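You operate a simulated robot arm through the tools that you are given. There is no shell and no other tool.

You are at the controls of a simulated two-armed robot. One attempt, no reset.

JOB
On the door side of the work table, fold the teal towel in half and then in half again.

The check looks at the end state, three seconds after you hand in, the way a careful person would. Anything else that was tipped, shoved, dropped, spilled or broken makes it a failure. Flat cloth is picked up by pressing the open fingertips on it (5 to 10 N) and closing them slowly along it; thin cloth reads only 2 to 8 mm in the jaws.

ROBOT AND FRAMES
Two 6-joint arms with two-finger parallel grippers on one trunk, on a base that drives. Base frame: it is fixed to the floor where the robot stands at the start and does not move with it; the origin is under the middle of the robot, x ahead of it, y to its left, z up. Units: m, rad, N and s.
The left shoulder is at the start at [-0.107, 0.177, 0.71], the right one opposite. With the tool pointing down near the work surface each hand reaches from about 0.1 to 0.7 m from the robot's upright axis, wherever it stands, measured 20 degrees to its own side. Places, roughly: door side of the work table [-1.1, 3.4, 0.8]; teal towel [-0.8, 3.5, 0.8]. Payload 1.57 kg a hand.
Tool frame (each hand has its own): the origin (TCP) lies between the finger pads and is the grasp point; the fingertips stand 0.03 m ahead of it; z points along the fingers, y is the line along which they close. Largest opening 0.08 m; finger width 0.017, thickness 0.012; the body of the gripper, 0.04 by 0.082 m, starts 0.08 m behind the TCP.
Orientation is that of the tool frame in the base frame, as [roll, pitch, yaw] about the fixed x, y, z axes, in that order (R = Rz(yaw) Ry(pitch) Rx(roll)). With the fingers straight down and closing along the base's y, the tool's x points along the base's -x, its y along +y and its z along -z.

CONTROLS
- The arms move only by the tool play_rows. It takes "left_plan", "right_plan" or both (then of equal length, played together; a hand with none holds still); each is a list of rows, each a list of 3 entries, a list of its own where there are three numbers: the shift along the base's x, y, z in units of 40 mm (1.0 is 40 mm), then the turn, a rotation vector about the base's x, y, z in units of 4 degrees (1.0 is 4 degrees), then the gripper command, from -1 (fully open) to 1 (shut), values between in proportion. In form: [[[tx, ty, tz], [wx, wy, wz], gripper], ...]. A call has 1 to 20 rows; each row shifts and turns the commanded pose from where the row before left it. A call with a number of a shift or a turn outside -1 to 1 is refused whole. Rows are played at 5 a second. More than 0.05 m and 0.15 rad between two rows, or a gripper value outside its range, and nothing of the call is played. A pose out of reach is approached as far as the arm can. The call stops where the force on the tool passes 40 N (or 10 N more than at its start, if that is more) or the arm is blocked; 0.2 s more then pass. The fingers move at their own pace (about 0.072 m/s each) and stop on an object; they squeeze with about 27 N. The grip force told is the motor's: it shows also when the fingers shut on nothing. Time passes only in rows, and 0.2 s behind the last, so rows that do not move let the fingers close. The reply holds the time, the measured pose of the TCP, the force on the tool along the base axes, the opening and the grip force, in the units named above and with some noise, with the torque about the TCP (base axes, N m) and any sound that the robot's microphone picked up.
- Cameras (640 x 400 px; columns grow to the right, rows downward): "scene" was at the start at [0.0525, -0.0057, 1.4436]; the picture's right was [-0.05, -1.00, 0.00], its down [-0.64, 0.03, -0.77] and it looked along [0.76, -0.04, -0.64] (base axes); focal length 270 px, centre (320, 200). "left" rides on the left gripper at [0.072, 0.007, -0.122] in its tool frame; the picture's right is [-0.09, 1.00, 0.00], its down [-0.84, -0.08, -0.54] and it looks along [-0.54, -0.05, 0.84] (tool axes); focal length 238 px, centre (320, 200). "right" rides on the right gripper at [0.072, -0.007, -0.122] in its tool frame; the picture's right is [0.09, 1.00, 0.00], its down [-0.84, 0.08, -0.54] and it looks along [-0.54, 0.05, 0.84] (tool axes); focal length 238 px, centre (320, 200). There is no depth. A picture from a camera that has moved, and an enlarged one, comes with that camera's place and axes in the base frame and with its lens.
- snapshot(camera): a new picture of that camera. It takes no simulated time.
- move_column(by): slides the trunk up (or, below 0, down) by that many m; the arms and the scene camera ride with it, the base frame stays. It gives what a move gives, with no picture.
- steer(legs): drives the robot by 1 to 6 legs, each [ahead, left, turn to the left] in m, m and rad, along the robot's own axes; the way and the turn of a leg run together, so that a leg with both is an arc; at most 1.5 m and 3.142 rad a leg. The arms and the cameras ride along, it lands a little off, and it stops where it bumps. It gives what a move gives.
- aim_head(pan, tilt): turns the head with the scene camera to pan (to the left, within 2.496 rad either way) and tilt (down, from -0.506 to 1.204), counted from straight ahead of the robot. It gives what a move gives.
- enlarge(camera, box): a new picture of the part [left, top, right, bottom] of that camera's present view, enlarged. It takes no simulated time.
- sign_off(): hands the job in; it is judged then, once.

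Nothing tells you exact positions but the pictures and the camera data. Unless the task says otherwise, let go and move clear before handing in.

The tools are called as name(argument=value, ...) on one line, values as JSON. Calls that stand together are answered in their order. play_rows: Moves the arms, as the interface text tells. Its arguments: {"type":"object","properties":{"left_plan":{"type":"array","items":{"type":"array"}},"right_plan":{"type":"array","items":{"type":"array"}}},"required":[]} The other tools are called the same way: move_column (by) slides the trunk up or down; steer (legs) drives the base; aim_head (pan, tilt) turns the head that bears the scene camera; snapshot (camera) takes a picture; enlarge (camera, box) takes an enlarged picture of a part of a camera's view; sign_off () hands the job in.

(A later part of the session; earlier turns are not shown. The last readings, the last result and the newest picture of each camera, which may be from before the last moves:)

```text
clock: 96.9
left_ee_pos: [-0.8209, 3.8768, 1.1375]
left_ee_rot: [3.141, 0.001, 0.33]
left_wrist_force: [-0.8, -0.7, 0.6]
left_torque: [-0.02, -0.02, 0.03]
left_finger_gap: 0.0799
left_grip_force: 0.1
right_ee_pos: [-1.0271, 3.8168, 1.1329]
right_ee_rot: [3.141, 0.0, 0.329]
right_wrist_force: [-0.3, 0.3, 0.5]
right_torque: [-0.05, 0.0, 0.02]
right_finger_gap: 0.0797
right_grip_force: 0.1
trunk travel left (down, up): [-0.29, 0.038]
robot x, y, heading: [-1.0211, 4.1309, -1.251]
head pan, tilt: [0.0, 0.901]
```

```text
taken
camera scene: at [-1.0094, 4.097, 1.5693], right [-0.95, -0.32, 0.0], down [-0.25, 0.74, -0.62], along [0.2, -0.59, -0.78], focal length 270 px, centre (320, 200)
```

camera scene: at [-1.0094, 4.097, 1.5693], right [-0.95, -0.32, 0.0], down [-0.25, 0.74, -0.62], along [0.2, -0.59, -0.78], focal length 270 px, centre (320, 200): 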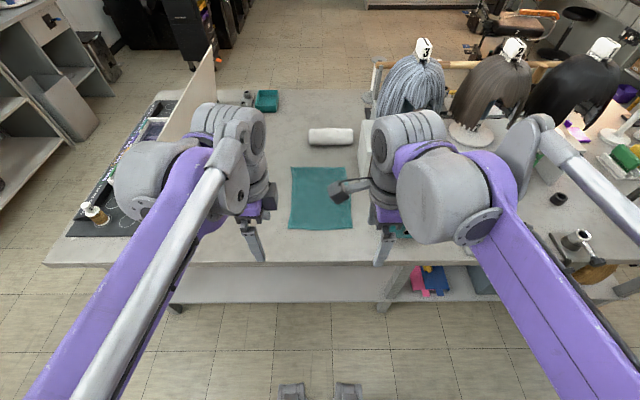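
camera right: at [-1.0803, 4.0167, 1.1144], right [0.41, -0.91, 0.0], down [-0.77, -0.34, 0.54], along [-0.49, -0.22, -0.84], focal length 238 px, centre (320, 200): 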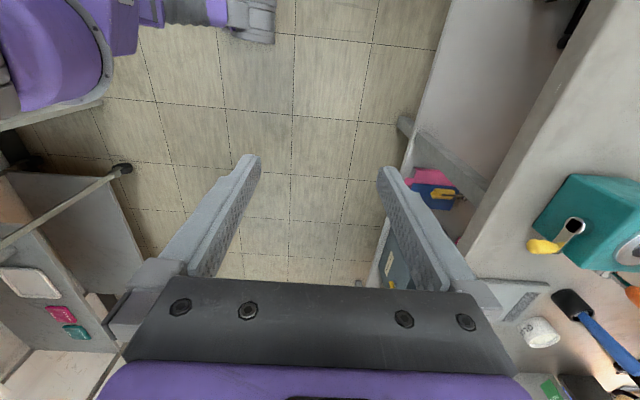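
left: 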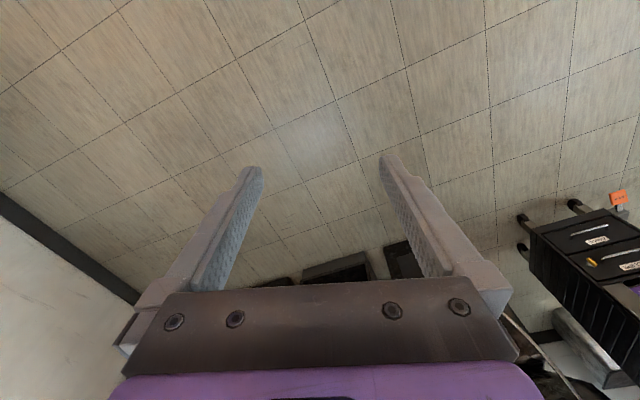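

Both hands straddle the towel's width and all is clear. I roll forward the last 0.15 m toward the table.

steer(legs=[[0.15, 0, 0.008]])

snapshot(camera="scene")

aim_head(pan=0.0, tilt=1.2)

snapshot(camera="scene")

snapshot(camera="right")

snapshot(camera="left")

```text
clock: 98.2
left_ee_pos: [-0.772, 3.7387, 1.1372]
left_ee_rot: [3.141, 0.001, 0.338]
left_wrist_force: [0.4, 0.3, 1.2]
left_torque: [0.0, 0.02, 0.01]
left_finger_gap: 0.0802
left_grip_force: 0.0
right_ee_pos: [-0.9784, 3.6768, 1.1329]
right_ee_rot: [-3.141, 0.0, 0.335]
right_wrist_force: [-0.1, 0.0, 0.8]
right_torque: [0.0, 0.01, -0.01]
right_finger_gap: 0.0799
right_grip_force: 0.0
trunk travel left (down, up): [-0.29, 0.038]
robot x, y, heading: [-0.9746, 3.9902, -1.24]
head pan, tilt: [0.0, 0.901]
```

```text
taken
camera scene: at [-0.9622, 3.9572, 1.5692], right [-0.95, -0.32, 0.0], down [-0.25, 0.74, -0.62], along [0.2, -0.59, -0.78], focal length 270 px, centre (320, 200)
```

scene: 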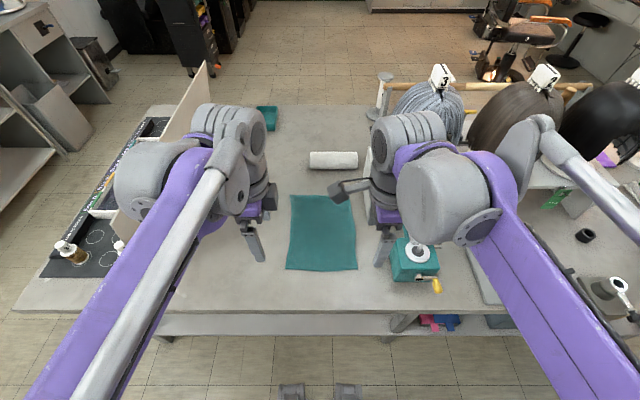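

```text
clock: 99.0
left_ee_pos: [-0.7725, 3.7377, 1.1377]
left_ee_rot: [-3.141, 0.001, 0.336]
left_wrist_force: [-0.2, -1.4, -0.2]
left_torque: [0.05, 0.03, -0.04]
left_finger_gap: 0.0799
left_grip_force: 0.1
right_ee_pos: [-0.9768, 3.6765, 1.1332]
right_ee_rot: [3.14, 0.0, 0.336]
right_wrist_force: [-0.3, 0.0, -0.3]
right_torque: [-0.02, 0.0, 0.02]
right_finger_gap: 0.0797
right_grip_force: 0.1
trunk travel left (down, up): [-0.29, 0.038]
robot x, y, heading: [-0.9717, 3.99, -1.242]
head pan, tilt: [0.0, 1.201]
```

```text
taken
camera scene: at [-0.9683, 3.9754, 1.5495], right [-0.95, -0.32, 0.0], down [-0.3, 0.88, -0.36], along [0.12, -0.34, -0.93], focal length 270 px, centre (320, 200)
```

scene: 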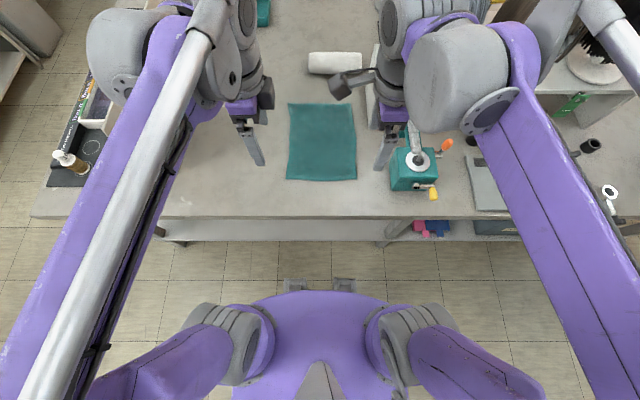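

```text
taken
camera right: at [-0.913, 3.7063, 1.254], right [0.41, -0.91, 0.0], down [-0.76, -0.35, 0.54], along [-0.49, -0.22, -0.84], focal length 238 px, centre (320, 200)
```

right: 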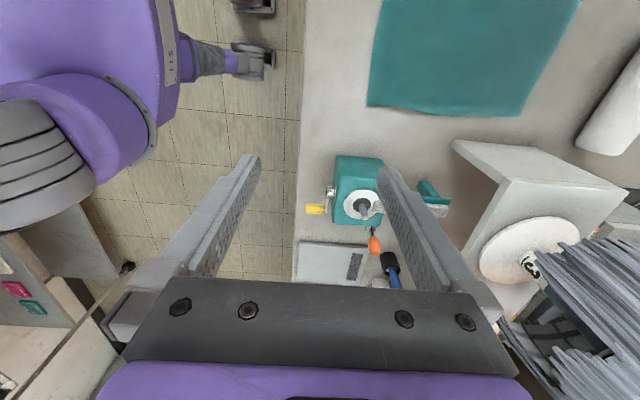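

```text
taken
camera left: at [-0.7025, 3.7563, 1.259], right [0.24, -0.97, 0.0], down [-0.82, -0.2, 0.54], along [-0.53, -0.13, -0.84], focal length 238 px, centre (320, 200)
```

left: 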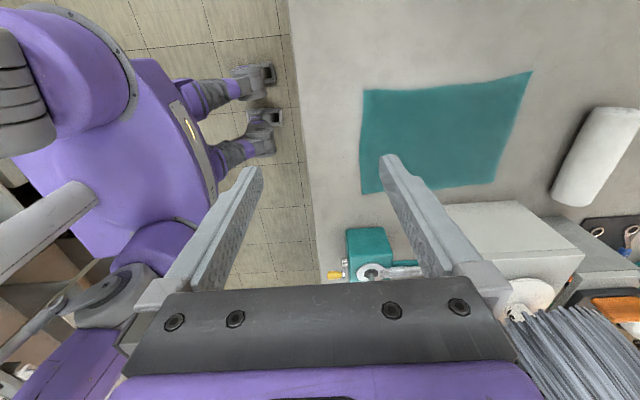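

I'm in place: towel spans 0.37–0.66 m ahead, ±0.11 m sideways. The right arm's wrist drum will pass near the rack, the caddy and the wig, so I look from two head angles to measure the clearances.

aim_head(pan=-0.8, tilt=0.95)

snapshot(camera="scene")

aim_head(pan=0.6, tilt=0.95)

snapshot(camera="scene")

```text
clock: 100.2
left_ee_pos: [-0.7723, 3.7385, 1.1383]
left_ee_rot: [3.142, 0.0, 0.338]
left_wrist_force: [-0.2, -0.6, 0.1]
left_torque: [0.03, -0.01, 0.0]
left_finger_gap: 0.0799
left_grip_force: 0.1
right_ee_pos: [-0.9783, 3.6761, 1.1327]
right_ee_rot: [3.142, -0.001, 0.338]
right_wrist_force: [0.2, 0.0, -0.5]
right_torque: [0.02, 0.03, 0.0]
right_finger_gap: 0.0802
right_grip_force: 0.0
trunk travel left (down, up): [-0.29, 0.038]
robot x, y, heading: [-0.9722, 3.9882, -1.246]
head pan, tilt: [-0.799, 0.949]
```

```text
taken
camera scene: at [-1.0193, 3.9634, 1.5657], right [-0.89, 0.45, 0.0], down [0.37, 0.72, -0.58], along [-0.26, -0.52, -0.81], focal length 270 px, centre (320, 200)
```

scene: 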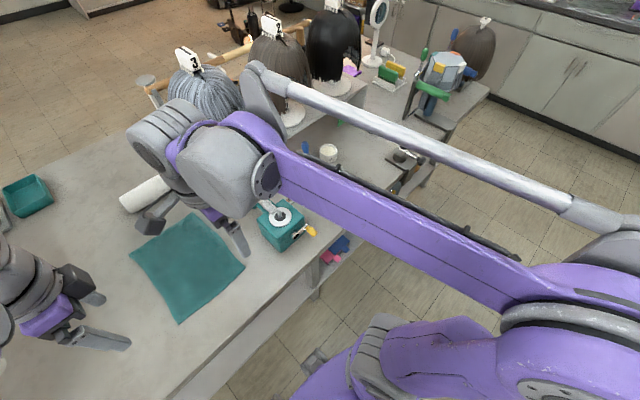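

```text
clock: 101.7
left_ee_pos: [-0.7731, 3.7378, 1.1373]
left_ee_rot: [-3.141, 0.0, 0.335]
left_wrist_force: [0.0, 0.1, -0.6]
left_torque: [-0.02, 0.01, -0.03]
left_finger_gap: 0.0799
left_grip_force: 0.0
right_ee_pos: [-0.9774, 3.6757, 1.1317]
right_ee_rot: [-3.14, 0.0, 0.335]
right_wrist_force: [0.5, -0.2, -0.3]
right_torque: [0.02, -0.03, 0.01]
right_finger_gap: 0.08
right_grip_force: 0.0
trunk travel left (down, up): [-0.29, 0.038]
robot x, y, heading: [-0.9721, 3.9892, -1.242]
head pan, tilt: [0.6, 0.949]
```

```text
taken
camera scene: at [-0.9281, 3.9846, 1.5657], right [-0.6, -0.8, 0.0], down [-0.65, 0.49, -0.58], along [0.47, -0.35, -0.81], focal length 270 px, centre (320, 200)
```

scene: 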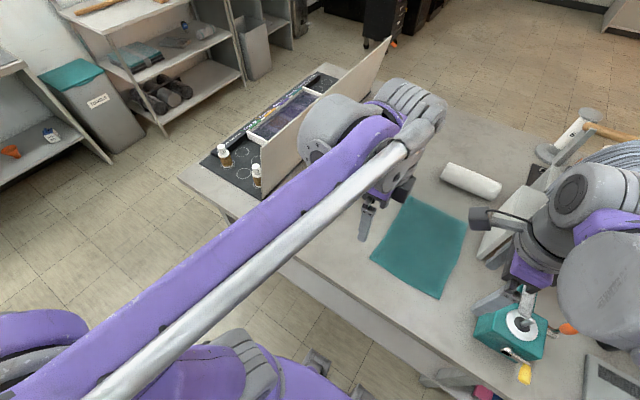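

The right wrist drum sits about 0.19 m above the grasp point, so reaching the far-right corner next to the rack and wig would be too tight. I'll shift the robot a little left and first draw the towel about 9 cm towards me by its near corners, then fold.

move_column(by=0.035)

steer(legs=[[0, 0.12, 0]])

aim_head(pan=-0.1, tilt=1.15)

snapshot(camera="scene")

```text
clock: 102.5
left_ee_pos: [-0.7716, 3.7379, 1.1733]
left_ee_rot: [-3.139, -0.001, 0.336]
left_wrist_force: [0.3, -1.6, 0.3]
left_torque: [-0.03, -0.04, -0.02]
left_finger_gap: 0.0801
left_grip_force: 0.1
right_ee_pos: [-0.9778, 3.6754, 1.1672]
right_ee_rot: [3.141, -0.001, 0.335]
right_wrist_force: [0.0, -0.3, 0.8]
right_torque: [0.02, 0.01, -0.04]
right_finger_gap: 0.08
right_grip_force: 0.0
trunk travel left (down, up): [-0.325, 0.003]
robot x, y, heading: [-0.9716, 3.988, -1.245]
head pan, tilt: [0.6, 0.949]
```

```text
clock: 104.2
left_ee_pos: [-0.6598, 3.7762, 1.173]
left_ee_rot: [3.142, 0.001, 0.338]
left_wrist_force: [-0.6, -0.4, 0.6]
left_torque: [0.02, 0.0, 0.01]
left_finger_gap: 0.0799
left_grip_force: 0.0
right_ee_pos: [-0.8655, 3.7132, 1.1674]
right_ee_rot: [3.141, -0.001, 0.337]
right_wrist_force: [-0.4, -0.1, 0.0]
right_torque: [0.0, 0.01, 0.0]
right_finger_gap: 0.0798
right_grip_force: 0.1
trunk travel left (down, up): [-0.325, 0.003]
robot x, y, heading: [-0.8597, 4.0281, -1.24]
head pan, tilt: [0.6, 0.949]
```

```text
clock: 105.2
left_ee_pos: [-0.6603, 3.7763, 1.1736]
left_ee_rot: [-3.14, 0.0, 0.339]
left_wrist_force: [0.4, -0.2, 0.7]
left_torque: [0.01, 0.0, -0.01]
left_finger_gap: 0.0798
left_grip_force: 0.1
right_ee_pos: [-0.8659, 3.7136, 1.1682]
right_ee_rot: [-3.141, 0.001, 0.337]
right_wrist_force: [0.5, 0.0, 0.6]
right_torque: [0.0, -0.02, -0.03]
right_finger_gap: 0.0799
right_grip_force: 0.1
trunk travel left (down, up): [-0.325, 0.003]
robot x, y, heading: [-0.8623, 4.027, -1.236]
head pan, tilt: [-0.099, 1.15]
```

```text
taken
camera scene: at [-0.8613, 4.0101, 1.5886], right [-0.97, -0.23, 0.0], down [-0.21, 0.89, -0.41], along [0.09, -0.4, -0.91], focal length 270 px, centre (320, 200)
```

scene: 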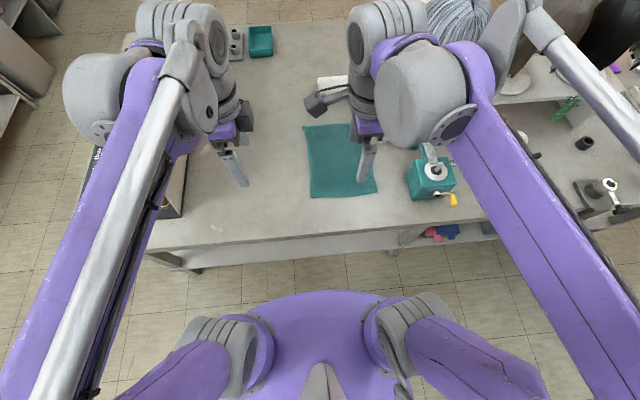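

Clear so far. I lower both hands over the towel's near corners with fingers half open, stopping about 10 cm above the cloth to check alignment.

play_rows(left_plan=[[[-0.33, -0.5, -0.86], [0, 0, 0], -1], [[-0.33, -0.5, -0.86], [0, 0, 0], -1], [[-0.33, -0.5, -0.86], [0, 0, 0], -1], [[-0.33, -0.5, -0.86], [0, 0, 0], -0.5], [[-0.33, -0.5, -0.86], [0, 0, 0], 0], [[-0.33, -0.5, -0.86], [0, 0, 0], 0], [[-0.33, -0.5, -0.86], [0, 0, 0], 0], [[0, 0, 0], [0, 0, 0], 0]], right_plan=[[[-0.226, -0.497, -0.84], [0, 0, 0], -1], [[-0.226, -0.497, -0.84], [0, 0, 0], -1], [[-0.226, -0.497, -0.84], [0, 0, 0], -1], [[-0.226, -0.497, -0.84], [0, 0, 0], -0.5], [[-0.226, -0.497, -0.84], [0, 0, 0], 0], [[-0.226, -0.497, -0.84], [0, 0, 0], 0], [[-0.226, -0.497, -0.84], [0, 0, 0], 0], [[0, 0, 0], [0, 0, 0], 0]])

snapshot(camera="scene")

snapshot(camera="left")

snapshot(camera="right")

```text
clock: 107.0
left_ee_pos: [-0.7523, 3.6379, 0.9323]
left_ee_rot: [3.141, -0.001, 0.338]
left_wrist_force: [-0.4, 0.1, 0.7]
left_torque: [-0.02, -0.01, -0.02]
left_finger_gap: 0.0399
left_grip_force: 0.1
right_ee_pos: [-0.9288, 3.5745, 0.9326]
right_ee_rot: [3.141, 0.001, 0.337]
right_wrist_force: [-0.2, 0.9, -0.4]
right_torque: [0.01, -0.02, 0.0]
right_finger_gap: 0.04
right_grip_force: 0.1
trunk travel left (down, up): [-0.325, 0.003]
robot x, y, heading: [-0.862, 4.0286, -1.239]
head pan, tilt: [-0.099, 1.15]
```

```text
taken
camera scene: at [-0.861, 4.0117, 1.5885], right [-0.97, -0.23, 0.0], down [-0.21, 0.89, -0.41], along [0.09, -0.4, -0.91], focal length 270 px, centre (320, 200)
```

scene: 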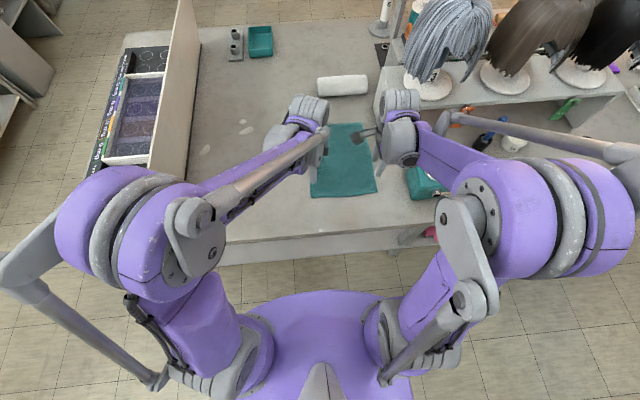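

```text
taken
camera left: at [-0.683, 3.6562, 1.0534], right [0.24, -0.97, 0.0], down [-0.82, -0.2, 0.54], along [-0.53, -0.13, -0.84], focal length 238 px, centre (320, 200)
```

left: 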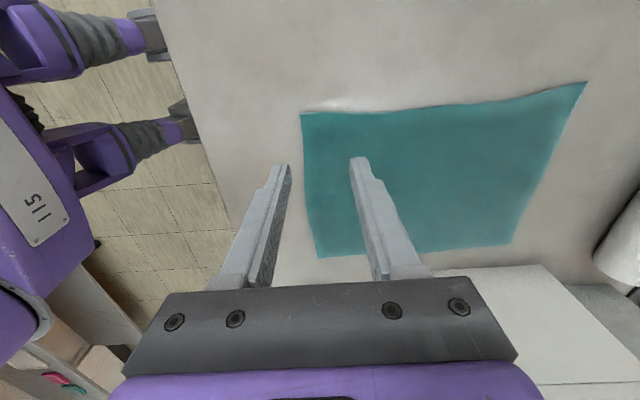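

```text
taken
camera right: at [-0.8636, 3.6057, 1.0537], right [0.42, -0.91, 0.0], down [-0.76, -0.35, 0.54], along [-0.49, -0.23, -0.84], focal length 238 px, centre (320, 200)
```

right: 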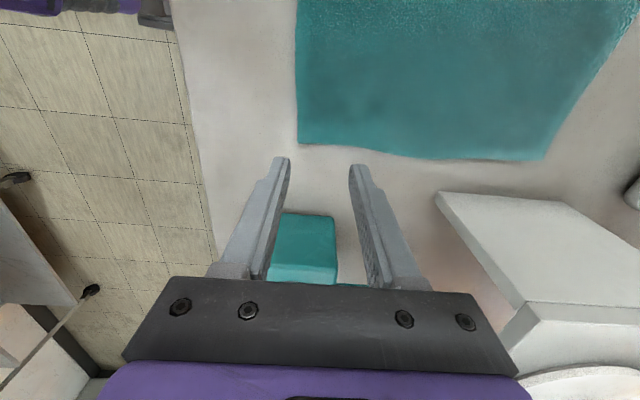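

The towel surface comes out at z ≈ 0.78 and the corners at about u = 0.256–0.481 m, v = 3.406–3.707 m in the table's axes. The hands are aligned; I descend to just above the cloth.

play_rows(left_plan=[[[0.05, -0.14, -1], [0, 0, 0], 0], [[0, 0, -1], [0, 0, 0], 0], [[0, 0, -0.5], [0, 0, 0], 0], [[0, 0, 0], [0, 0, 0], 0]], right_plan=[[[0.025, -0.07, -1], [0, 0, 0], 0], [[0, 0, -1], [0, 0, 0], 0], [[0, 0, -0.5], [0, 0, 0], 0], [[0, 0, 0], [0, 0, 0], 0]])

snapshot(camera="left")

snapshot(camera="right")

```text
clock: 108.0
left_ee_pos: [-0.7494, 3.6322, 0.8316]
left_ee_rot: [-3.139, 0.001, 0.338]
left_wrist_force: [0.3, -0.2, 0.9]
left_torque: [0.01, -0.03, 0.02]
left_finger_gap: 0.04
left_grip_force: 0.1
right_ee_pos: [-0.9273, 3.5719, 0.8313]
right_ee_rot: [3.14, 0.0, 0.335]
right_wrist_force: [-0.3, -1.1, -0.3]
right_torque: [0.01, -0.03, -0.04]
right_finger_gap: 0.0403
right_grip_force: 0.1
trunk travel left (down, up): [-0.325, 0.003]
robot x, y, heading: [-0.8599, 4.0298, -1.242]
head pan, tilt: [-0.099, 1.15]
```

```text
taken
camera left: at [-0.68, 3.65, 0.953], right [0.24, -0.97, 0.0], down [-0.82, -0.2, 0.54], along [-0.53, -0.13, -0.84], focal length 238 px, centre (320, 200)
```

left: 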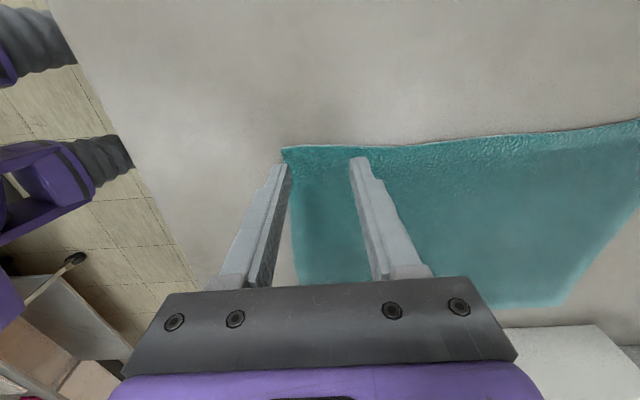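

```text
taken
camera right: at [-0.863, 3.6024, 0.9529], right [0.42, -0.91, 0.0], down [-0.76, -0.35, 0.54], along [-0.49, -0.23, -0.84], focal length 238 px, centre (320, 200)
```

right: 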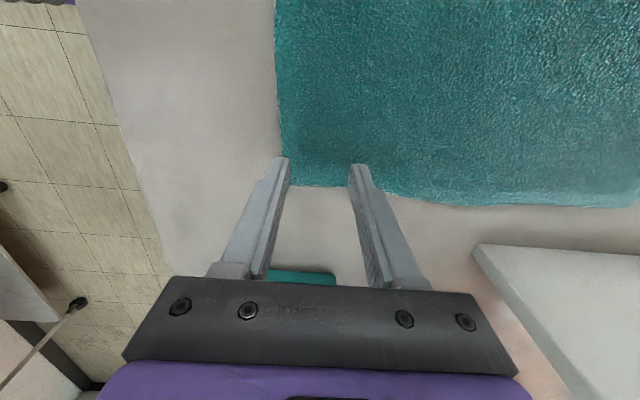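

play_rows(left_plan=[[[0, 0, -0.1], [0, 0, 0], 0], [[0, 0, -0.1], [0, 0, 0], 0], [[0, 0, -0.1], [0, 0, 0], 0], [[0, 0, 0], [0, 0, 0], 0]], right_plan=[[[0, 0, -0.1], [0, 0, 0], 0], [[0, 0, -0.1], [0, 0, 0], 0], [[0, 0, -0.1], [0, 0, 0], 0], [[0, 0, 0], [0, 0, 0], 0]])

```text
clock: 109.0
left_ee_pos: [-0.7495, 3.6311, 0.8199]
left_ee_rot: [3.142, 0.002, 0.338]
left_wrist_force: [0.9, 0.0, -0.7]
left_torque: [-0.01, 0.01, 0.0]
left_finger_gap: 0.0398
left_grip_force: 0.0
right_ee_pos: [-0.9273, 3.572, 0.8198]
right_ee_rot: [-3.141, 0.0, 0.338]
right_wrist_force: [-0.2, 1.0, 0.0]
right_torque: [-0.01, 0.03, 0.0]
right_finger_gap: 0.04
right_grip_force: 0.0
trunk travel left (down, up): [-0.325, 0.003]
robot x, y, heading: [-0.8597, 4.0287, -1.241]
head pan, tilt: [-0.099, 1.15]
```

No contact yet at z = 0.82. I keep lowering in 2 mm steps until both hands feel the cloth.

play_rows(left_plan=[[[0, 0, -0.05], [0, 0, 0], 0], [[0, 0, -0.05], [0, 0, 0], 0], [[0, 0, -0.05], [0, 0, 0], 0]], right_plan=[[[0, 0, -0.05], [0, 0, 0], 0], [[0, 0, -0.05], [0, 0, 0], 0], [[0, 0, -0.05], [0, 0, 0], 0]])

```text
clock: 109.8
left_ee_pos: [-0.7506, 3.6315, 0.8142]
left_ee_rot: [3.14, -0.002, 0.339]
left_wrist_force: [-0.4, 0.0, 1.9]
left_torque: [-0.04, 0.01, -0.02]
left_finger_gap: 0.04
left_grip_force: 0.2
right_ee_pos: [-0.9275, 3.5728, 0.8146]
right_ee_rot: [-3.141, 0.0, 0.337]
right_wrist_force: [-1.3, -0.1, 2.2]
right_torque: [0.0, 0.0, 0.0]
right_finger_gap: 0.0398
right_grip_force: 0.0
trunk travel left (down, up): [-0.325, 0.003]
robot x, y, heading: [-0.8628, 4.0269, -1.237]
head pan, tilt: [-0.099, 1.15]
```

play_rows(left_plan=[[[0, 0, -0.05], [0, 0, 0], 0], [[0, 0, 0], [0, 0, 0], 0]], right_plan=[[[0, 0, -0.05], [0, 0, 0], 0], [[0, 0, 0], [0, 0, 0], 0]])

```text
clock: 110.5
left_ee_pos: [-0.7505, 3.6304, 0.8126]
left_ee_rot: [3.141, 0.0, 0.339]
left_wrist_force: [0.6, -2.3, 11.7]
left_torque: [-0.07, 0.03, 0.0]
left_finger_gap: 0.0397
left_grip_force: 0.0
right_ee_pos: [-0.9278, 3.5723, 0.8143]
right_ee_rot: [3.139, 0.0, 0.334]
right_wrist_force: [-1.2, -2.7, 17.0]
right_torque: [-0.04, 0.04, -0.01]
right_finger_gap: 0.04
right_grip_force: 0.1
trunk travel left (down, up): [-0.325, 0.003]
robot x, y, heading: [-0.8603, 4.03, -1.242]
head pan, tilt: [-0.099, 1.15]
```

Contact is stiff: 12 N left, 17 N right. I ease both up slightly to land in the 5–10 N range.

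play_rows(left_plan=[[[0, 0, 0.012], [0, 0, 0], 0], [[0, 0, 0], [0, 0, 0], 0]], right_plan=[[[0, 0, 0.03], [0, 0, 0], 0], [[0, 0, 0], [0, 0, 0], 0]])

```text
clock: 111.0
left_ee_pos: [-0.7505, 3.6312, 0.8126]
left_ee_rot: [3.141, 0.001, 0.337]
left_wrist_force: [0.8, -3.6, 14.8]
left_torque: [-0.1, 0.01, -0.01]
left_finger_gap: 0.0395
left_grip_force: 0.0
right_ee_pos: [-0.9285, 3.5719, 0.8131]
right_ee_rot: [-3.141, 0.0, 0.338]
right_wrist_force: [-0.2, -1.6, 6.6]
right_torque: [-0.02, 0.04, 0.01]
right_finger_gap: 0.0401
right_grip_force: 0.1
trunk travel left (down, up): [-0.325, 0.003]
robot x, y, heading: [-0.8612, 4.0248, -1.239]
head pan, tilt: [-0.099, 1.15]
```

play_rows(left_plan=[[[0, 0, 0.02], [0, 0, 0], 0], [[0, 0, 0], [0, 0, 0], 0]], right_plan=[[[0, 0, 0], [0, 0, 0], 0], [[0, 0, 0], [0, 0, 0], 0]])

```text
clock: 111.7
left_ee_pos: [-0.7497, 3.6319, 0.8136]
left_ee_rot: [3.14, 0.0, 0.339]
left_wrist_force: [0.4, -0.7, 5.3]
left_torque: [-0.02, -0.04, 0.02]
left_finger_gap: 0.0397
left_grip_force: 0.0
right_ee_pos: [-0.9271, 3.5726, 0.8134]
right_ee_rot: [3.141, -0.001, 0.337]
right_wrist_force: [-0.5, -1.5, 8.3]
right_torque: [-0.08, -0.04, -0.01]
right_finger_gap: 0.0399
right_grip_force: 0.1
trunk travel left (down, up): [-0.325, 0.003]
robot x, y, heading: [-0.8655, 4.0288, -1.24]
head pan, tilt: [-0.099, 1.15]
```

Both press at 5–8 N. Now I close the fingers slowly along the cloth.

play_rows(left_plan=[[[0, 0, 0], [0, 0, 0], 0.08], [[0, 0, 0], [0, 0, 0], 0.16], [[0, 0, 0], [0, 0, 0], 0.24], [[0, 0, 0], [0, 0, 0], 0.32], [[0, 0, 0], [0, 0, 0], 0.4], [[0, 0, 0], [0, 0, 0], 0.48], [[0, 0, 0], [0, 0, 0], 0.56], [[0, 0, 0], [0, 0, 0], 0.64], [[0, 0, 0], [0, 0, 0], 0.72], [[0, 0, 0], [0, 0, 0], 0.8], [[0, 0, 0], [0, 0, 0], 0.88], [[0, 0, 0], [0, 0, 0], 0.96], [[0, 0, 0], [0, 0, 0], 1], [[0, 0, 0], [0, 0, 0], 1], [[0, 0, 0], [0, 0, 0], 1]], right_plan=[[[0, 0, 0], [0, 0, 0], 0.08], [[0, 0, 0], [0, 0, 0], 0.16], [[0, 0, 0], [0, 0, 0], 0.24], [[0, 0, 0], [0, 0, 0], 0.32], [[0, 0, 0], [0, 0, 0], 0.4], [[0, 0, 0], [0, 0, 0], 0.48], [[0, 0, 0], [0, 0, 0], 0.56], [[0, 0, 0], [0, 0, 0], 0.64], [[0, 0, 0], [0, 0, 0], 0.72], [[0, 0, 0], [0, 0, 0], 0.8], [[0, 0, 0], [0, 0, 0], 0.88], [[0, 0, 0], [0, 0, 0], 0.96], [[0, 0, 0], [0, 0, 0], 1], [[0, 0, 0], [0, 0, 0], 1], [[0, 0, 0], [0, 0, 0], 1]])

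snapshot(camera="left")

snapshot(camera="right")

```text
clock: 114.8
left_ee_pos: [-0.7509, 3.6301, 0.8133]
left_ee_rot: [3.141, -0.001, 0.338]
left_wrist_force: [-1.1, 0.8, 4.7]
left_torque: [-0.03, 0.0, 0.04]
left_finger_gap: 0.0047
left_grip_force: 25.7
right_ee_pos: [-0.9278, 3.5721, 0.8136]
right_ee_rot: [-3.142, 0.001, 0.336]
right_wrist_force: [1.3, 0.3, 6.6]
right_torque: [0.0, -0.08, -0.01]
right_finger_gap: 0.0048
right_grip_force: 24.5
trunk travel left (down, up): [-0.325, 0.003]
robot x, y, heading: [-0.8585, 4.0296, -1.239]
head pan, tilt: [-0.099, 1.15]
```

```text
taken
camera left: at [-0.6807, 3.6496, 0.935], right [0.24, -0.97, 0.0], down [-0.82, -0.2, 0.54], along [-0.53, -0.13, -0.84], focal length 238 px, centre (320, 200)
```

left: 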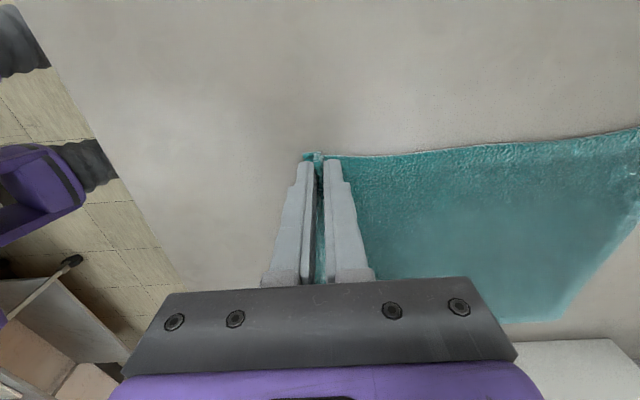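

```text
taken
camera right: at [-0.8627, 3.6027, 0.9351], right [0.42, -0.91, 0.0], down [-0.76, -0.35, 0.54], along [-0.49, -0.23, -0.84], focal length 238 px, centre (320, 200)
```

right: 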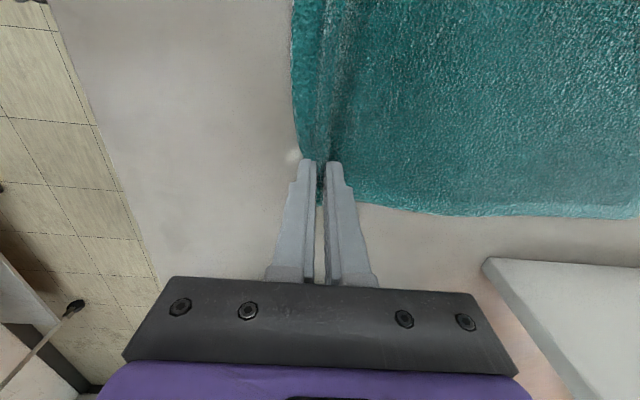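

Both hands hold the cloth (4.7 mm in the jaws). I lift a few millimetres and draw the towel 9 cm towards me.

play_rows(left_plan=[[[0, 0, 0.12], [0, 0, 0], 1], [[-0.081, 0.2365, 0], [0, 0, 0], 1], [[-0.081, 0.2365, 0], [0, 0, 0], 1], [[-0.081, 0.2365, 0], [0, 0, 0], 1], [[-0.081, 0.2365, 0], [0, 0, 0], 1], [[-0.081, 0.2365, 0], [0, 0, 0], 1], [[-0.081, 0.2365, 0], [0, 0, 0], 1], [[-0.081, 0.2365, 0], [0, 0, 0], 1], [[-0.081, 0.2365, 0], [0, 0, 0], 1], [[-0.081, 0.2365, 0], [0, 0, 0], 1], [[0, 0, 0], [0, 0, 0], 1]], right_plan=[[[0, 0, 0.12], [0, 0, 0], 1], [[-0.081, 0.2365, 0], [0, 0, 0], 1], [[-0.081, 0.2365, 0], [0, 0, 0], 1], [[-0.081, 0.2365, 0], [0, 0, 0], 1], [[-0.081, 0.2365, 0], [0, 0, 0], 1], [[-0.081, 0.2365, 0], [0, 0, 0], 1], [[-0.081, 0.2365, 0], [0, 0, 0], 1], [[-0.081, 0.2365, 0], [0, 0, 0], 1], [[-0.081, 0.2365, 0], [0, 0, 0], 1], [[-0.081, 0.2365, 0], [0, 0, 0], 1], [[0, 0, 0], [0, 0, 0], 1]])

snapshot(camera="scene")

snapshot(camera="left")

snapshot(camera="right")

```text
clock: 117.2
left_ee_pos: [-0.7786, 3.7163, 0.8183]
left_ee_rot: [-3.141, 0.0, 0.337]
left_wrist_force: [-0.8, 0.0, -1.0]
left_torque: [0.04, 0.02, 0.03]
left_finger_gap: 0.0047
left_grip_force: 25.2
right_ee_pos: [-0.9567, 3.6581, 0.8171]
right_ee_rot: [-3.141, 0.0, 0.338]
right_wrist_force: [-0.3, 0.8, 0.8]
right_torque: [-0.02, -0.05, 0.02]
right_finger_gap: 0.0049
right_grip_force: 24.9
trunk travel left (down, up): [-0.325, 0.003]
robot x, y, heading: [-0.8659, 4.0241, -1.24]
head pan, tilt: [-0.099, 1.15]
```

```text
taken
camera scene: at [-0.8613, 4.0098, 1.5886], right [-0.97, -0.23, 0.0], down [-0.21, 0.89, -0.41], along [0.09, -0.4, -0.91], focal length 270 px, centre (320, 200)
```

scene: 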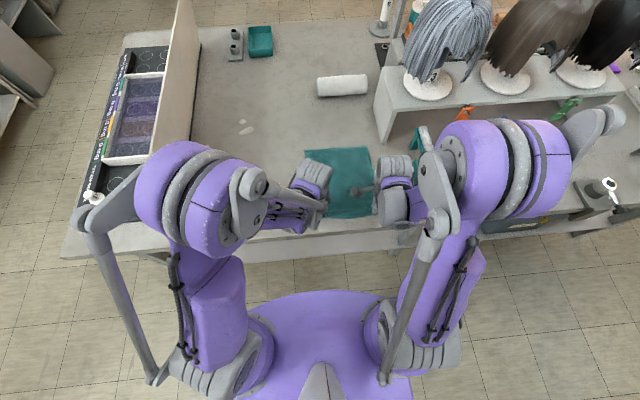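

```text
taken
camera left: at [-0.7095, 3.7346, 0.9395], right [0.24, -0.97, 0.0], down [-0.82, -0.2, 0.54], along [-0.53, -0.13, -0.84], focal length 238 px, centre (320, 200)
```

left: 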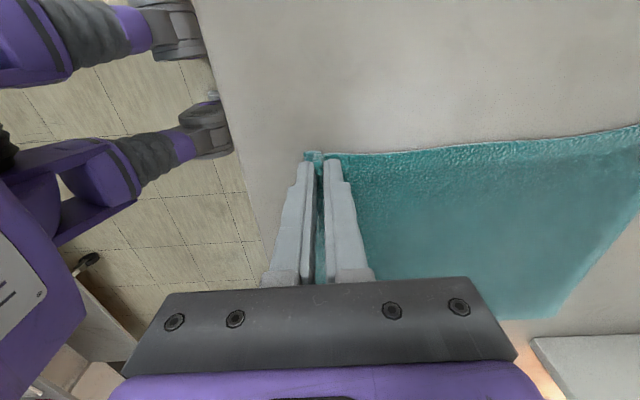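

```text
taken
camera right: at [-0.8916, 3.6877, 0.9395], right [0.42, -0.91, 0.0], down [-0.76, -0.35, 0.54], along [-0.49, -0.23, -0.84], focal length 238 px, centre (320, 200)
```

right: 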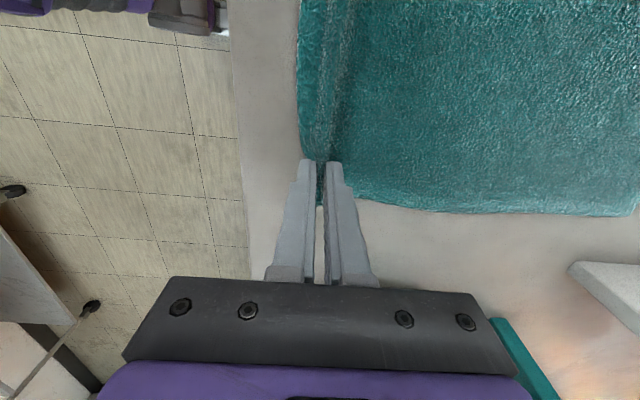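

The towel followed as one piece. I also draw it 6 cm to the left for more room from the rack, then release gently.

play_rows(left_plan=[[[0.2365, 0.081, 0], [0, 0, 0], 1], [[0.2365, 0.081, 0], [0, 0, 0], 1], [[0.2365, 0.081, 0], [0, 0, 0], 1], [[0.2365, 0.081, 0], [0, 0, 0], 1], [[0.2365, 0.081, 0], [0, 0, 0], 1], [[0.2365, 0.081, 0], [0, 0, 0], 1], [[0, 0, 0], [0, 0, 0], 1]], right_plan=[[[0.2365, 0.081, 0], [0, 0, 0], 1], [[0.2365, 0.081, 0], [0, 0, 0], 1], [[0.2365, 0.081, 0], [0, 0, 0], 1], [[0.2365, 0.081, 0], [0, 0, 0], 1], [[0.2365, 0.081, 0], [0, 0, 0], 1], [[0.2365, 0.081, 0], [0, 0, 0], 1], [[0, 0, 0], [0, 0, 0], 1]])

snapshot(camera="scene")

snapshot(camera="left")

```text
clock: 118.8
left_ee_pos: [-0.7225, 3.7357, 0.8181]
left_ee_rot: [-3.141, -0.001, 0.339]
left_wrist_force: [-0.4, 0.3, -0.2]
left_torque: [0.04, 0.01, 0.01]
left_finger_gap: 0.0045
left_grip_force: 25.1
right_ee_pos: [-0.9001, 3.6771, 0.817]
right_ee_rot: [3.142, -0.002, 0.338]
right_wrist_force: [1.1, 0.3, 0.3]
right_torque: [-0.01, -0.02, 0.0]
right_finger_gap: 0.0047
right_grip_force: 24.7
trunk travel left (down, up): [-0.325, 0.003]
robot x, y, heading: [-0.8591, 4.0293, -1.246]
head pan, tilt: [-0.099, 1.15]
```

```text
taken
camera scene: at [-0.8617, 4.01, 1.5885], right [-0.97, -0.23, 0.0], down [-0.21, 0.89, -0.41], along [0.09, -0.4, -0.91], focal length 270 px, centre (320, 200)
```

scene: 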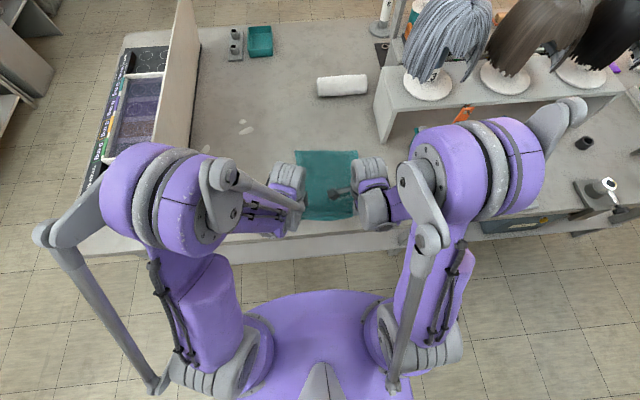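

```text
taken
camera left: at [-0.6527, 3.7535, 0.9392], right [0.24, -0.97, 0.0], down [-0.82, -0.2, 0.54], along [-0.53, -0.13, -0.84], focal length 238 px, centre (320, 200)
```

left: 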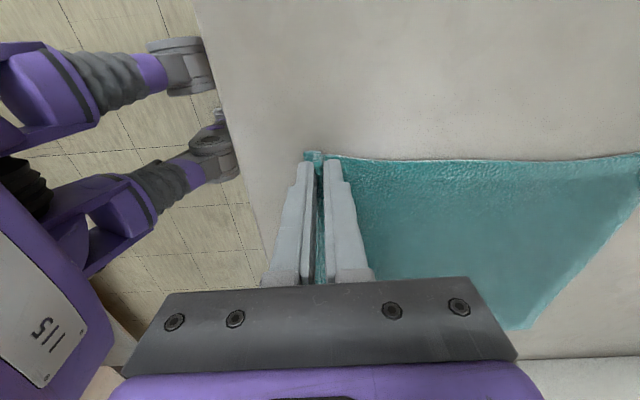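

The towel is now clear of the rack. I lower to light contact and open slowly so the pinched ridge spreads flat again, then lift and look.

play_rows(left_plan=[[[0, 0, -0.06], [0, 0, 0], 1], [[0, 0, -0.05], [0, 0, 0], 1], [[0, 0, 0], [0, 0, 0], 0.9], [[0, 0, 0], [0, 0, 0], 0.75], [[0, 0, 0], [0, 0, 0], 0.6], [[0, 0, 0], [0, 0, 0], 0.45], [[0, 0, 0], [0, 0, 0], 0.3], [[0, 0, 0], [0, 0, 0], 0.15], [[0, 0, 0], [0, 0, 0], 0], [[0, 0, 0], [0, 0, 0], 0]], right_plan=[[[0, 0, -0.06], [0, 0, 0], 1], [[0, 0, -0.04], [0, 0, 0], 1], [[0, 0, 0], [0, 0, 0], 0.9], [[0, 0, 0], [0, 0, 0], 0.75], [[0, 0, 0], [0, 0, 0], 0.6], [[0, 0, 0], [0, 0, 0], 0.45], [[0, 0, 0], [0, 0, 0], 0.3], [[0, 0, 0], [0, 0, 0], 0.15], [[0, 0, 0], [0, 0, 0], 0], [[0, 0, 0], [0, 0, 0], 0]])

snapshot(camera="left")

snapshot(camera="right")

```text
clock: 121.0
left_ee_pos: [-0.7213, 3.7356, 0.8139]
left_ee_rot: [-3.141, 0.0, 0.339]
left_wrist_force: [0.5, 0.3, 3.2]
left_torque: [-0.01, 0.01, -0.04]
left_finger_gap: 0.0394
left_grip_force: 0.1
right_ee_pos: [-0.8997, 3.6767, 0.8145]
right_ee_rot: [3.141, -0.001, 0.337]
right_wrist_force: [-0.1, -0.2, 1.1]
right_torque: [0.0, 0.0, 0.03]
right_finger_gap: 0.0395
right_grip_force: 0.0
trunk travel left (down, up): [-0.325, 0.003]
robot x, y, heading: [-0.8639, 4.0247, -1.236]
head pan, tilt: [-0.099, 1.15]
```

```text
taken
camera left: at [-0.6526, 3.7538, 0.9349], right [0.24, -0.97, 0.0], down [-0.82, -0.2, 0.54], along [-0.53, -0.13, -0.84], focal length 238 px, centre (320, 200)
```

left: 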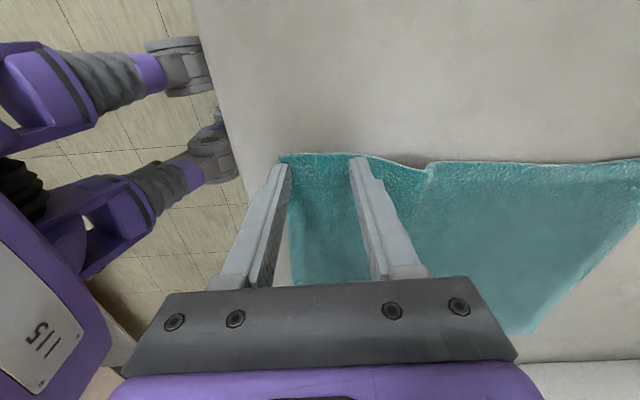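

```text
taken
camera right: at [-0.8347, 3.7072, 0.936], right [0.42, -0.91, 0.0], down [-0.76, -0.35, 0.54], along [-0.49, -0.23, -0.84], focal length 238 px, centre (320, 200)
```

right: 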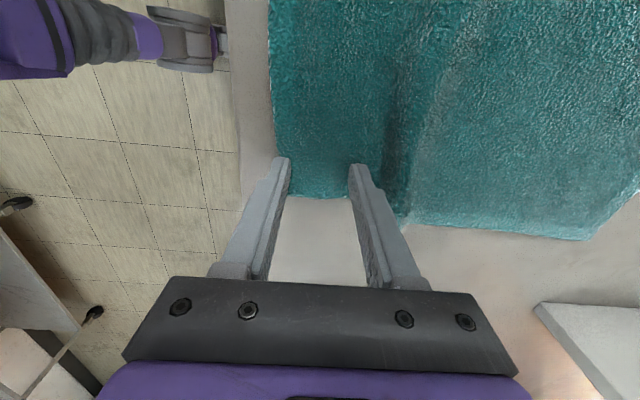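

play_rows(left_plan=[[[0, 0, 0.5], [0, 0, 0], 0], [[0, 0, 1], [0, 0, 0], -0.5], [[0, 0, 1], [0, 0, 0], -0.5], [[0, 0, 0], [0, 0, 0], -0.5]], right_plan=[[[0, 0, 0.5], [0, 0, 0], 0], [[0, 0, 1], [0, 0, 0], -0.5], [[0, 0, 1], [0, 0, 0], -0.5], [[0, 0, 0], [0, 0, 0], -0.5]])

snapshot(camera="left")

snapshot(camera="right")

enlarge(camera="scene", box=[240, 100, 440, 225])

```text
clock: 122.0
left_ee_pos: [-0.7215, 3.7352, 0.9154]
left_ee_rot: [3.141, -0.001, 0.338]
left_wrist_force: [-1.0, -0.2, 0.5]
left_torque: [-0.02, 0.0, -0.01]
left_finger_gap: 0.0601
left_grip_force: 0.0
right_ee_pos: [-0.9007, 3.6745, 0.9143]
right_ee_rot: [3.141, 0.001, 0.337]
right_wrist_force: [0.2, 0.2, -0.2]
right_torque: [-0.01, 0.0, -0.01]
right_finger_gap: 0.0602
right_grip_force: 0.1
trunk travel left (down, up): [-0.325, 0.003]
robot x, y, heading: [-0.8659, 4.0254, -1.244]
head pan, tilt: [-0.099, 1.15]
```

```text
taken
camera left: at [-0.6524, 3.7524, 1.0353], right [0.24, -0.97, 0.0], down [-0.82, -0.2, 0.54], along [-0.53, -0.13, -0.84], focal length 238 px, centre (320, 200)
```

left: 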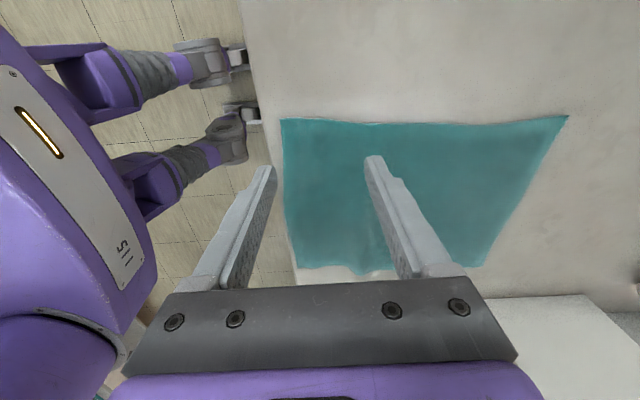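

```text
taken
camera right: at [-0.8353, 3.7053, 1.0357], right [0.42, -0.91, 0.0], down [-0.76, -0.35, 0.54], along [-0.49, -0.22, -0.84], focal length 238 px, centre (320, 200)
```

right: 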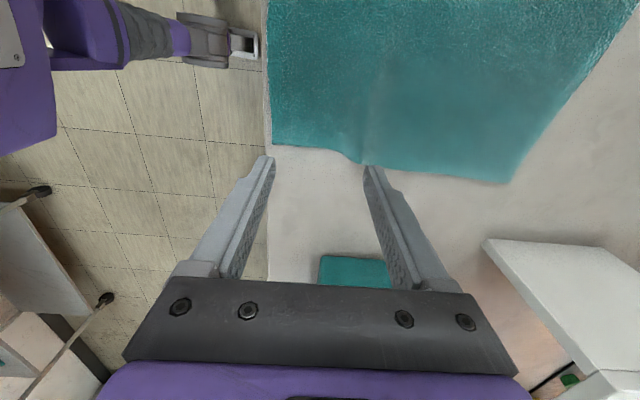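

```text
3.20 times, centred on (340, 162) of scene
camera zoom: at [-0.8612, 4.0091, 1.5885], right [-0.97, -0.23, 0.0], down [-0.21, 0.89, -0.41], along [0.09, -0.4, -0.91], focal length 862 px, centre (256, 320)
```

zoom: 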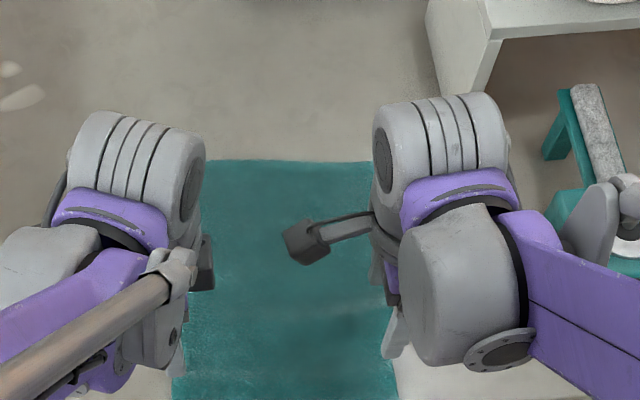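

The cloth sprang flat again on release, which is good; the towel is now turned about 4° clockwise and its near edge lies almost at the table edge. I go to the two far corners next, so that I can pull it back a little, straighten it and then fold it towards me.

play_rows(left_plan=[[[0.205, -0.936, 0], [0, 0, -0.2], 0], [[0.205, -0.936, 0], [0, 0, -0.2], 0], [[0.205, -0.936, 0], [0, 0, -0.2], 0], [[0.205, -0.936, 0], [0, 0, -0.2], 0], [[0.205, -0.936, 0], [0, 0, -0.2], 0], [[0.205, -0.936, 0], [0, 0, -0.2], 0], [[0, 0, 0], [0, 0, 0], 0]], right_plan=[[[0.176, -0.86, 0], [0, 0, -0.2], 0], [[0.176, -0.86, 0], [0, 0, -0.2], 0], [[0.176, -0.86, 0], [0, 0, -0.2], 0], [[0.176, -0.86, 0], [0, 0, -0.2], 0], [[0.176, -0.86, 0], [0, 0, -0.2], 0], [[0.176, -0.86, 0], [0, 0, -0.2], 0], [[0, 0, 0], [0, 0, 0], 0]])

snapshot(camera="scene")

snapshot(camera="left")

snapshot(camera="right")

```text
clock: 123.7
left_ee_pos: [-0.6717, 3.5115, 0.9145]
left_ee_rot: [3.14, 0.001, 0.256]
left_wrist_force: [-0.3, -0.5, -0.1]
left_torque: [0.0, 0.0, -0.03]
left_finger_gap: 0.0401
left_grip_force: 0.1
right_ee_pos: [-0.858, 3.4708, 0.9149]
right_ee_rot: [3.142, 0.0, 0.25]
right_wrist_force: [0.1, 0.6, 0.5]
right_torque: [0.03, 0.0, 0.02]
right_finger_gap: 0.0401
right_grip_force: 0.1
trunk travel left (down, up): [-0.325, 0.003]
robot x, y, heading: [-0.8598, 4.0274, -1.241]
head pan, tilt: [-0.099, 1.15]
```

```text
taken
camera scene: at [-0.8616, 4.0116, 1.5885], right [-0.97, -0.23, 0.0], down [-0.21, 0.89, -0.41], along [0.09, -0.4, -0.91], focal length 270 px, centre (320, 200)
```

scene: 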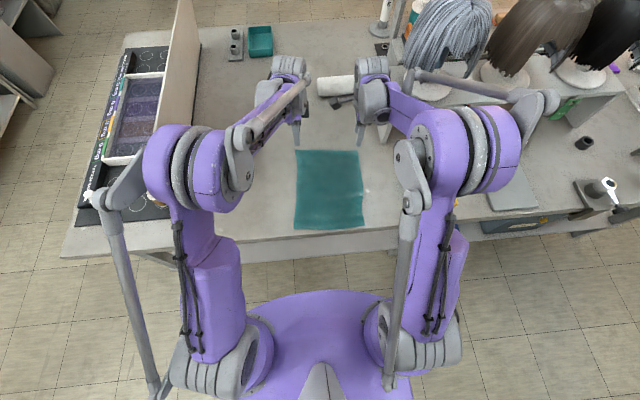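

```text
taken
camera left: at [-0.6009, 3.5239, 1.0347], right [0.16, -0.99, 0.0], down [-0.83, -0.14, 0.54], along [-0.53, -0.09, -0.84], focal length 238 px, centre (320, 200)
```

left: 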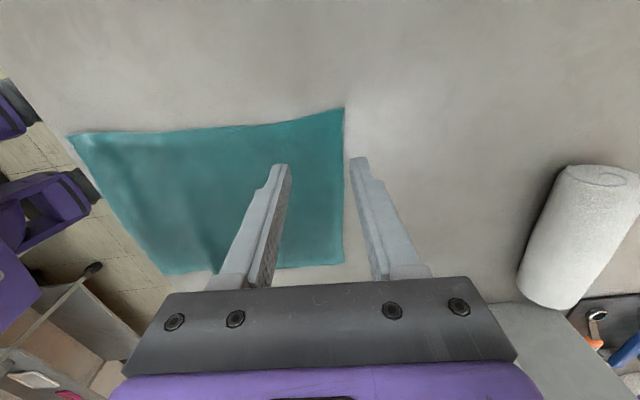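

```text
taken
camera right: at [-0.7905, 3.4952, 1.0359], right [0.34, -0.94, 0.0], down [-0.79, -0.28, 0.54], along [-0.51, -0.18, -0.84], focal length 238 px, centre (320, 200)
```

right: 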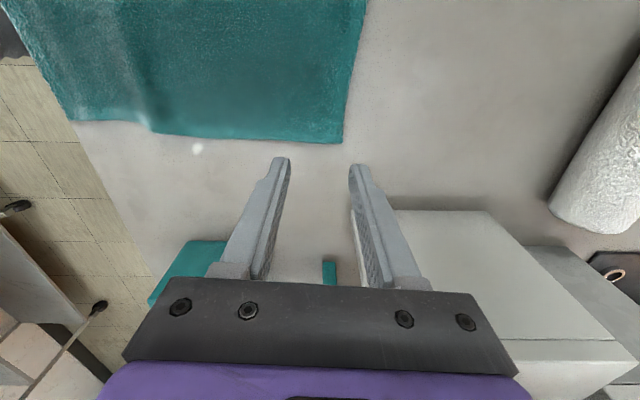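

Alignment at the far corners is good (edge about 25 mm ahead of each grasp point). I descend to just above the cloth.

play_rows(left_plan=[[[-0.015, 0.06, -1], [0, 0, 0], 0], [[0, 0, -1], [0, 0, 0], 0], [[0, 0, -0.3], [0, 0, 0], 0], [[0, 0, -0.13], [0, 0, 0], 0], [[0, 0, 0], [0, 0, 0], 0]], right_plan=[[[-0.019, 0.073, -1], [0, 0, 0], 0], [[0, 0, -1], [0, 0, 0], 0], [[0, 0, -0.3], [0, 0, 0], 0], [[0, 0, -0.13], [0, 0, 0], 0], [[0, 0, 0], [0, 0, 0], 0]])

snapshot(camera="left")

snapshot(camera="right")

```text
clock: 124.8
left_ee_pos: [-0.6729, 3.5136, 0.816]
left_ee_rot: [3.141, 0.001, 0.254]
left_wrist_force: [-0.4, 0.0, -0.8]
left_torque: [-0.02, 0.01, -0.02]
left_finger_gap: 0.0398
left_grip_force: 0.1
right_ee_pos: [-0.858, 3.4732, 0.8165]
right_ee_rot: [-3.141, 0.001, 0.251]
right_wrist_force: [0.3, 0.2, -0.2]
right_torque: [-0.02, -0.03, -0.03]
right_finger_gap: 0.0401
right_grip_force: 0.1
trunk travel left (down, up): [-0.325, 0.003]
robot x, y, heading: [-0.8619, 4.0283, -1.245]
head pan, tilt: [-0.099, 1.15]
```

```text
taken
camera left: at [-0.6027, 3.5256, 0.9375], right [0.16, -0.99, 0.0], down [-0.83, -0.14, 0.54], along [-0.53, -0.09, -0.84], focal length 238 px, centre (320, 200)
```

left: 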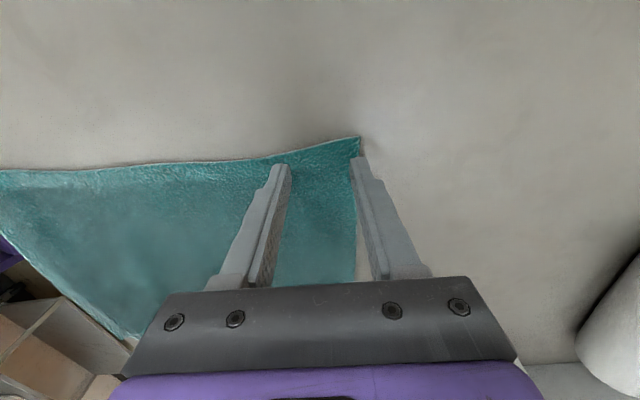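

```text
taken
camera right: at [-0.7912, 3.4976, 0.9384], right [0.34, -0.94, 0.0], down [-0.79, -0.28, 0.54], along [-0.51, -0.18, -0.84], focal length 238 px, centre (320, 200)
```

right: 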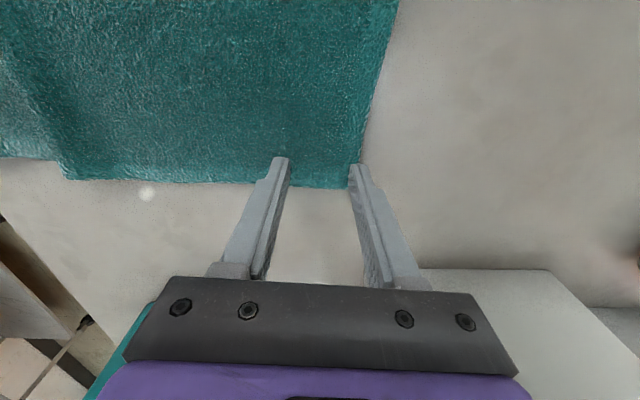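

Both far fingertips straddle the towel's far edge. I press down gently now.

play_rows(left_plan=[[[-0.01, 0.045, -0.04], [0, 0, 0], 0], [[0, 0, -0.025], [0, 0, 0], 0], [[0, 0, 0], [0, 0, 0], 0]], right_plan=[[[-0.01, 0.045, -0.04], [0, 0, 0], 0], [[0, 0, -0.025], [0, 0, 0], 0], [[0, 0, 0], [0, 0, 0], 0]])

```text
clock: 125.7
left_ee_pos: [-0.6742, 3.5153, 0.8134]
left_ee_rot: [-3.141, 0.0, 0.256]
left_wrist_force: [0.6, -1.1, 2.6]
left_torque: [-0.03, 0.02, 0.01]
left_finger_gap: 0.0397
left_grip_force: 0.1
right_ee_pos: [-0.8586, 3.4747, 0.8141]
right_ee_rot: [3.141, 0.0, 0.254]
right_wrist_force: [0.3, -0.8, 0.2]
right_torque: [-0.01, 0.02, 0.0]
right_finger_gap: 0.0398
right_grip_force: 0.0
trunk travel left (down, up): [-0.325, 0.003]
robot x, y, heading: [-0.8658, 4.0286, -1.243]
head pan, tilt: [-0.099, 1.15]
```

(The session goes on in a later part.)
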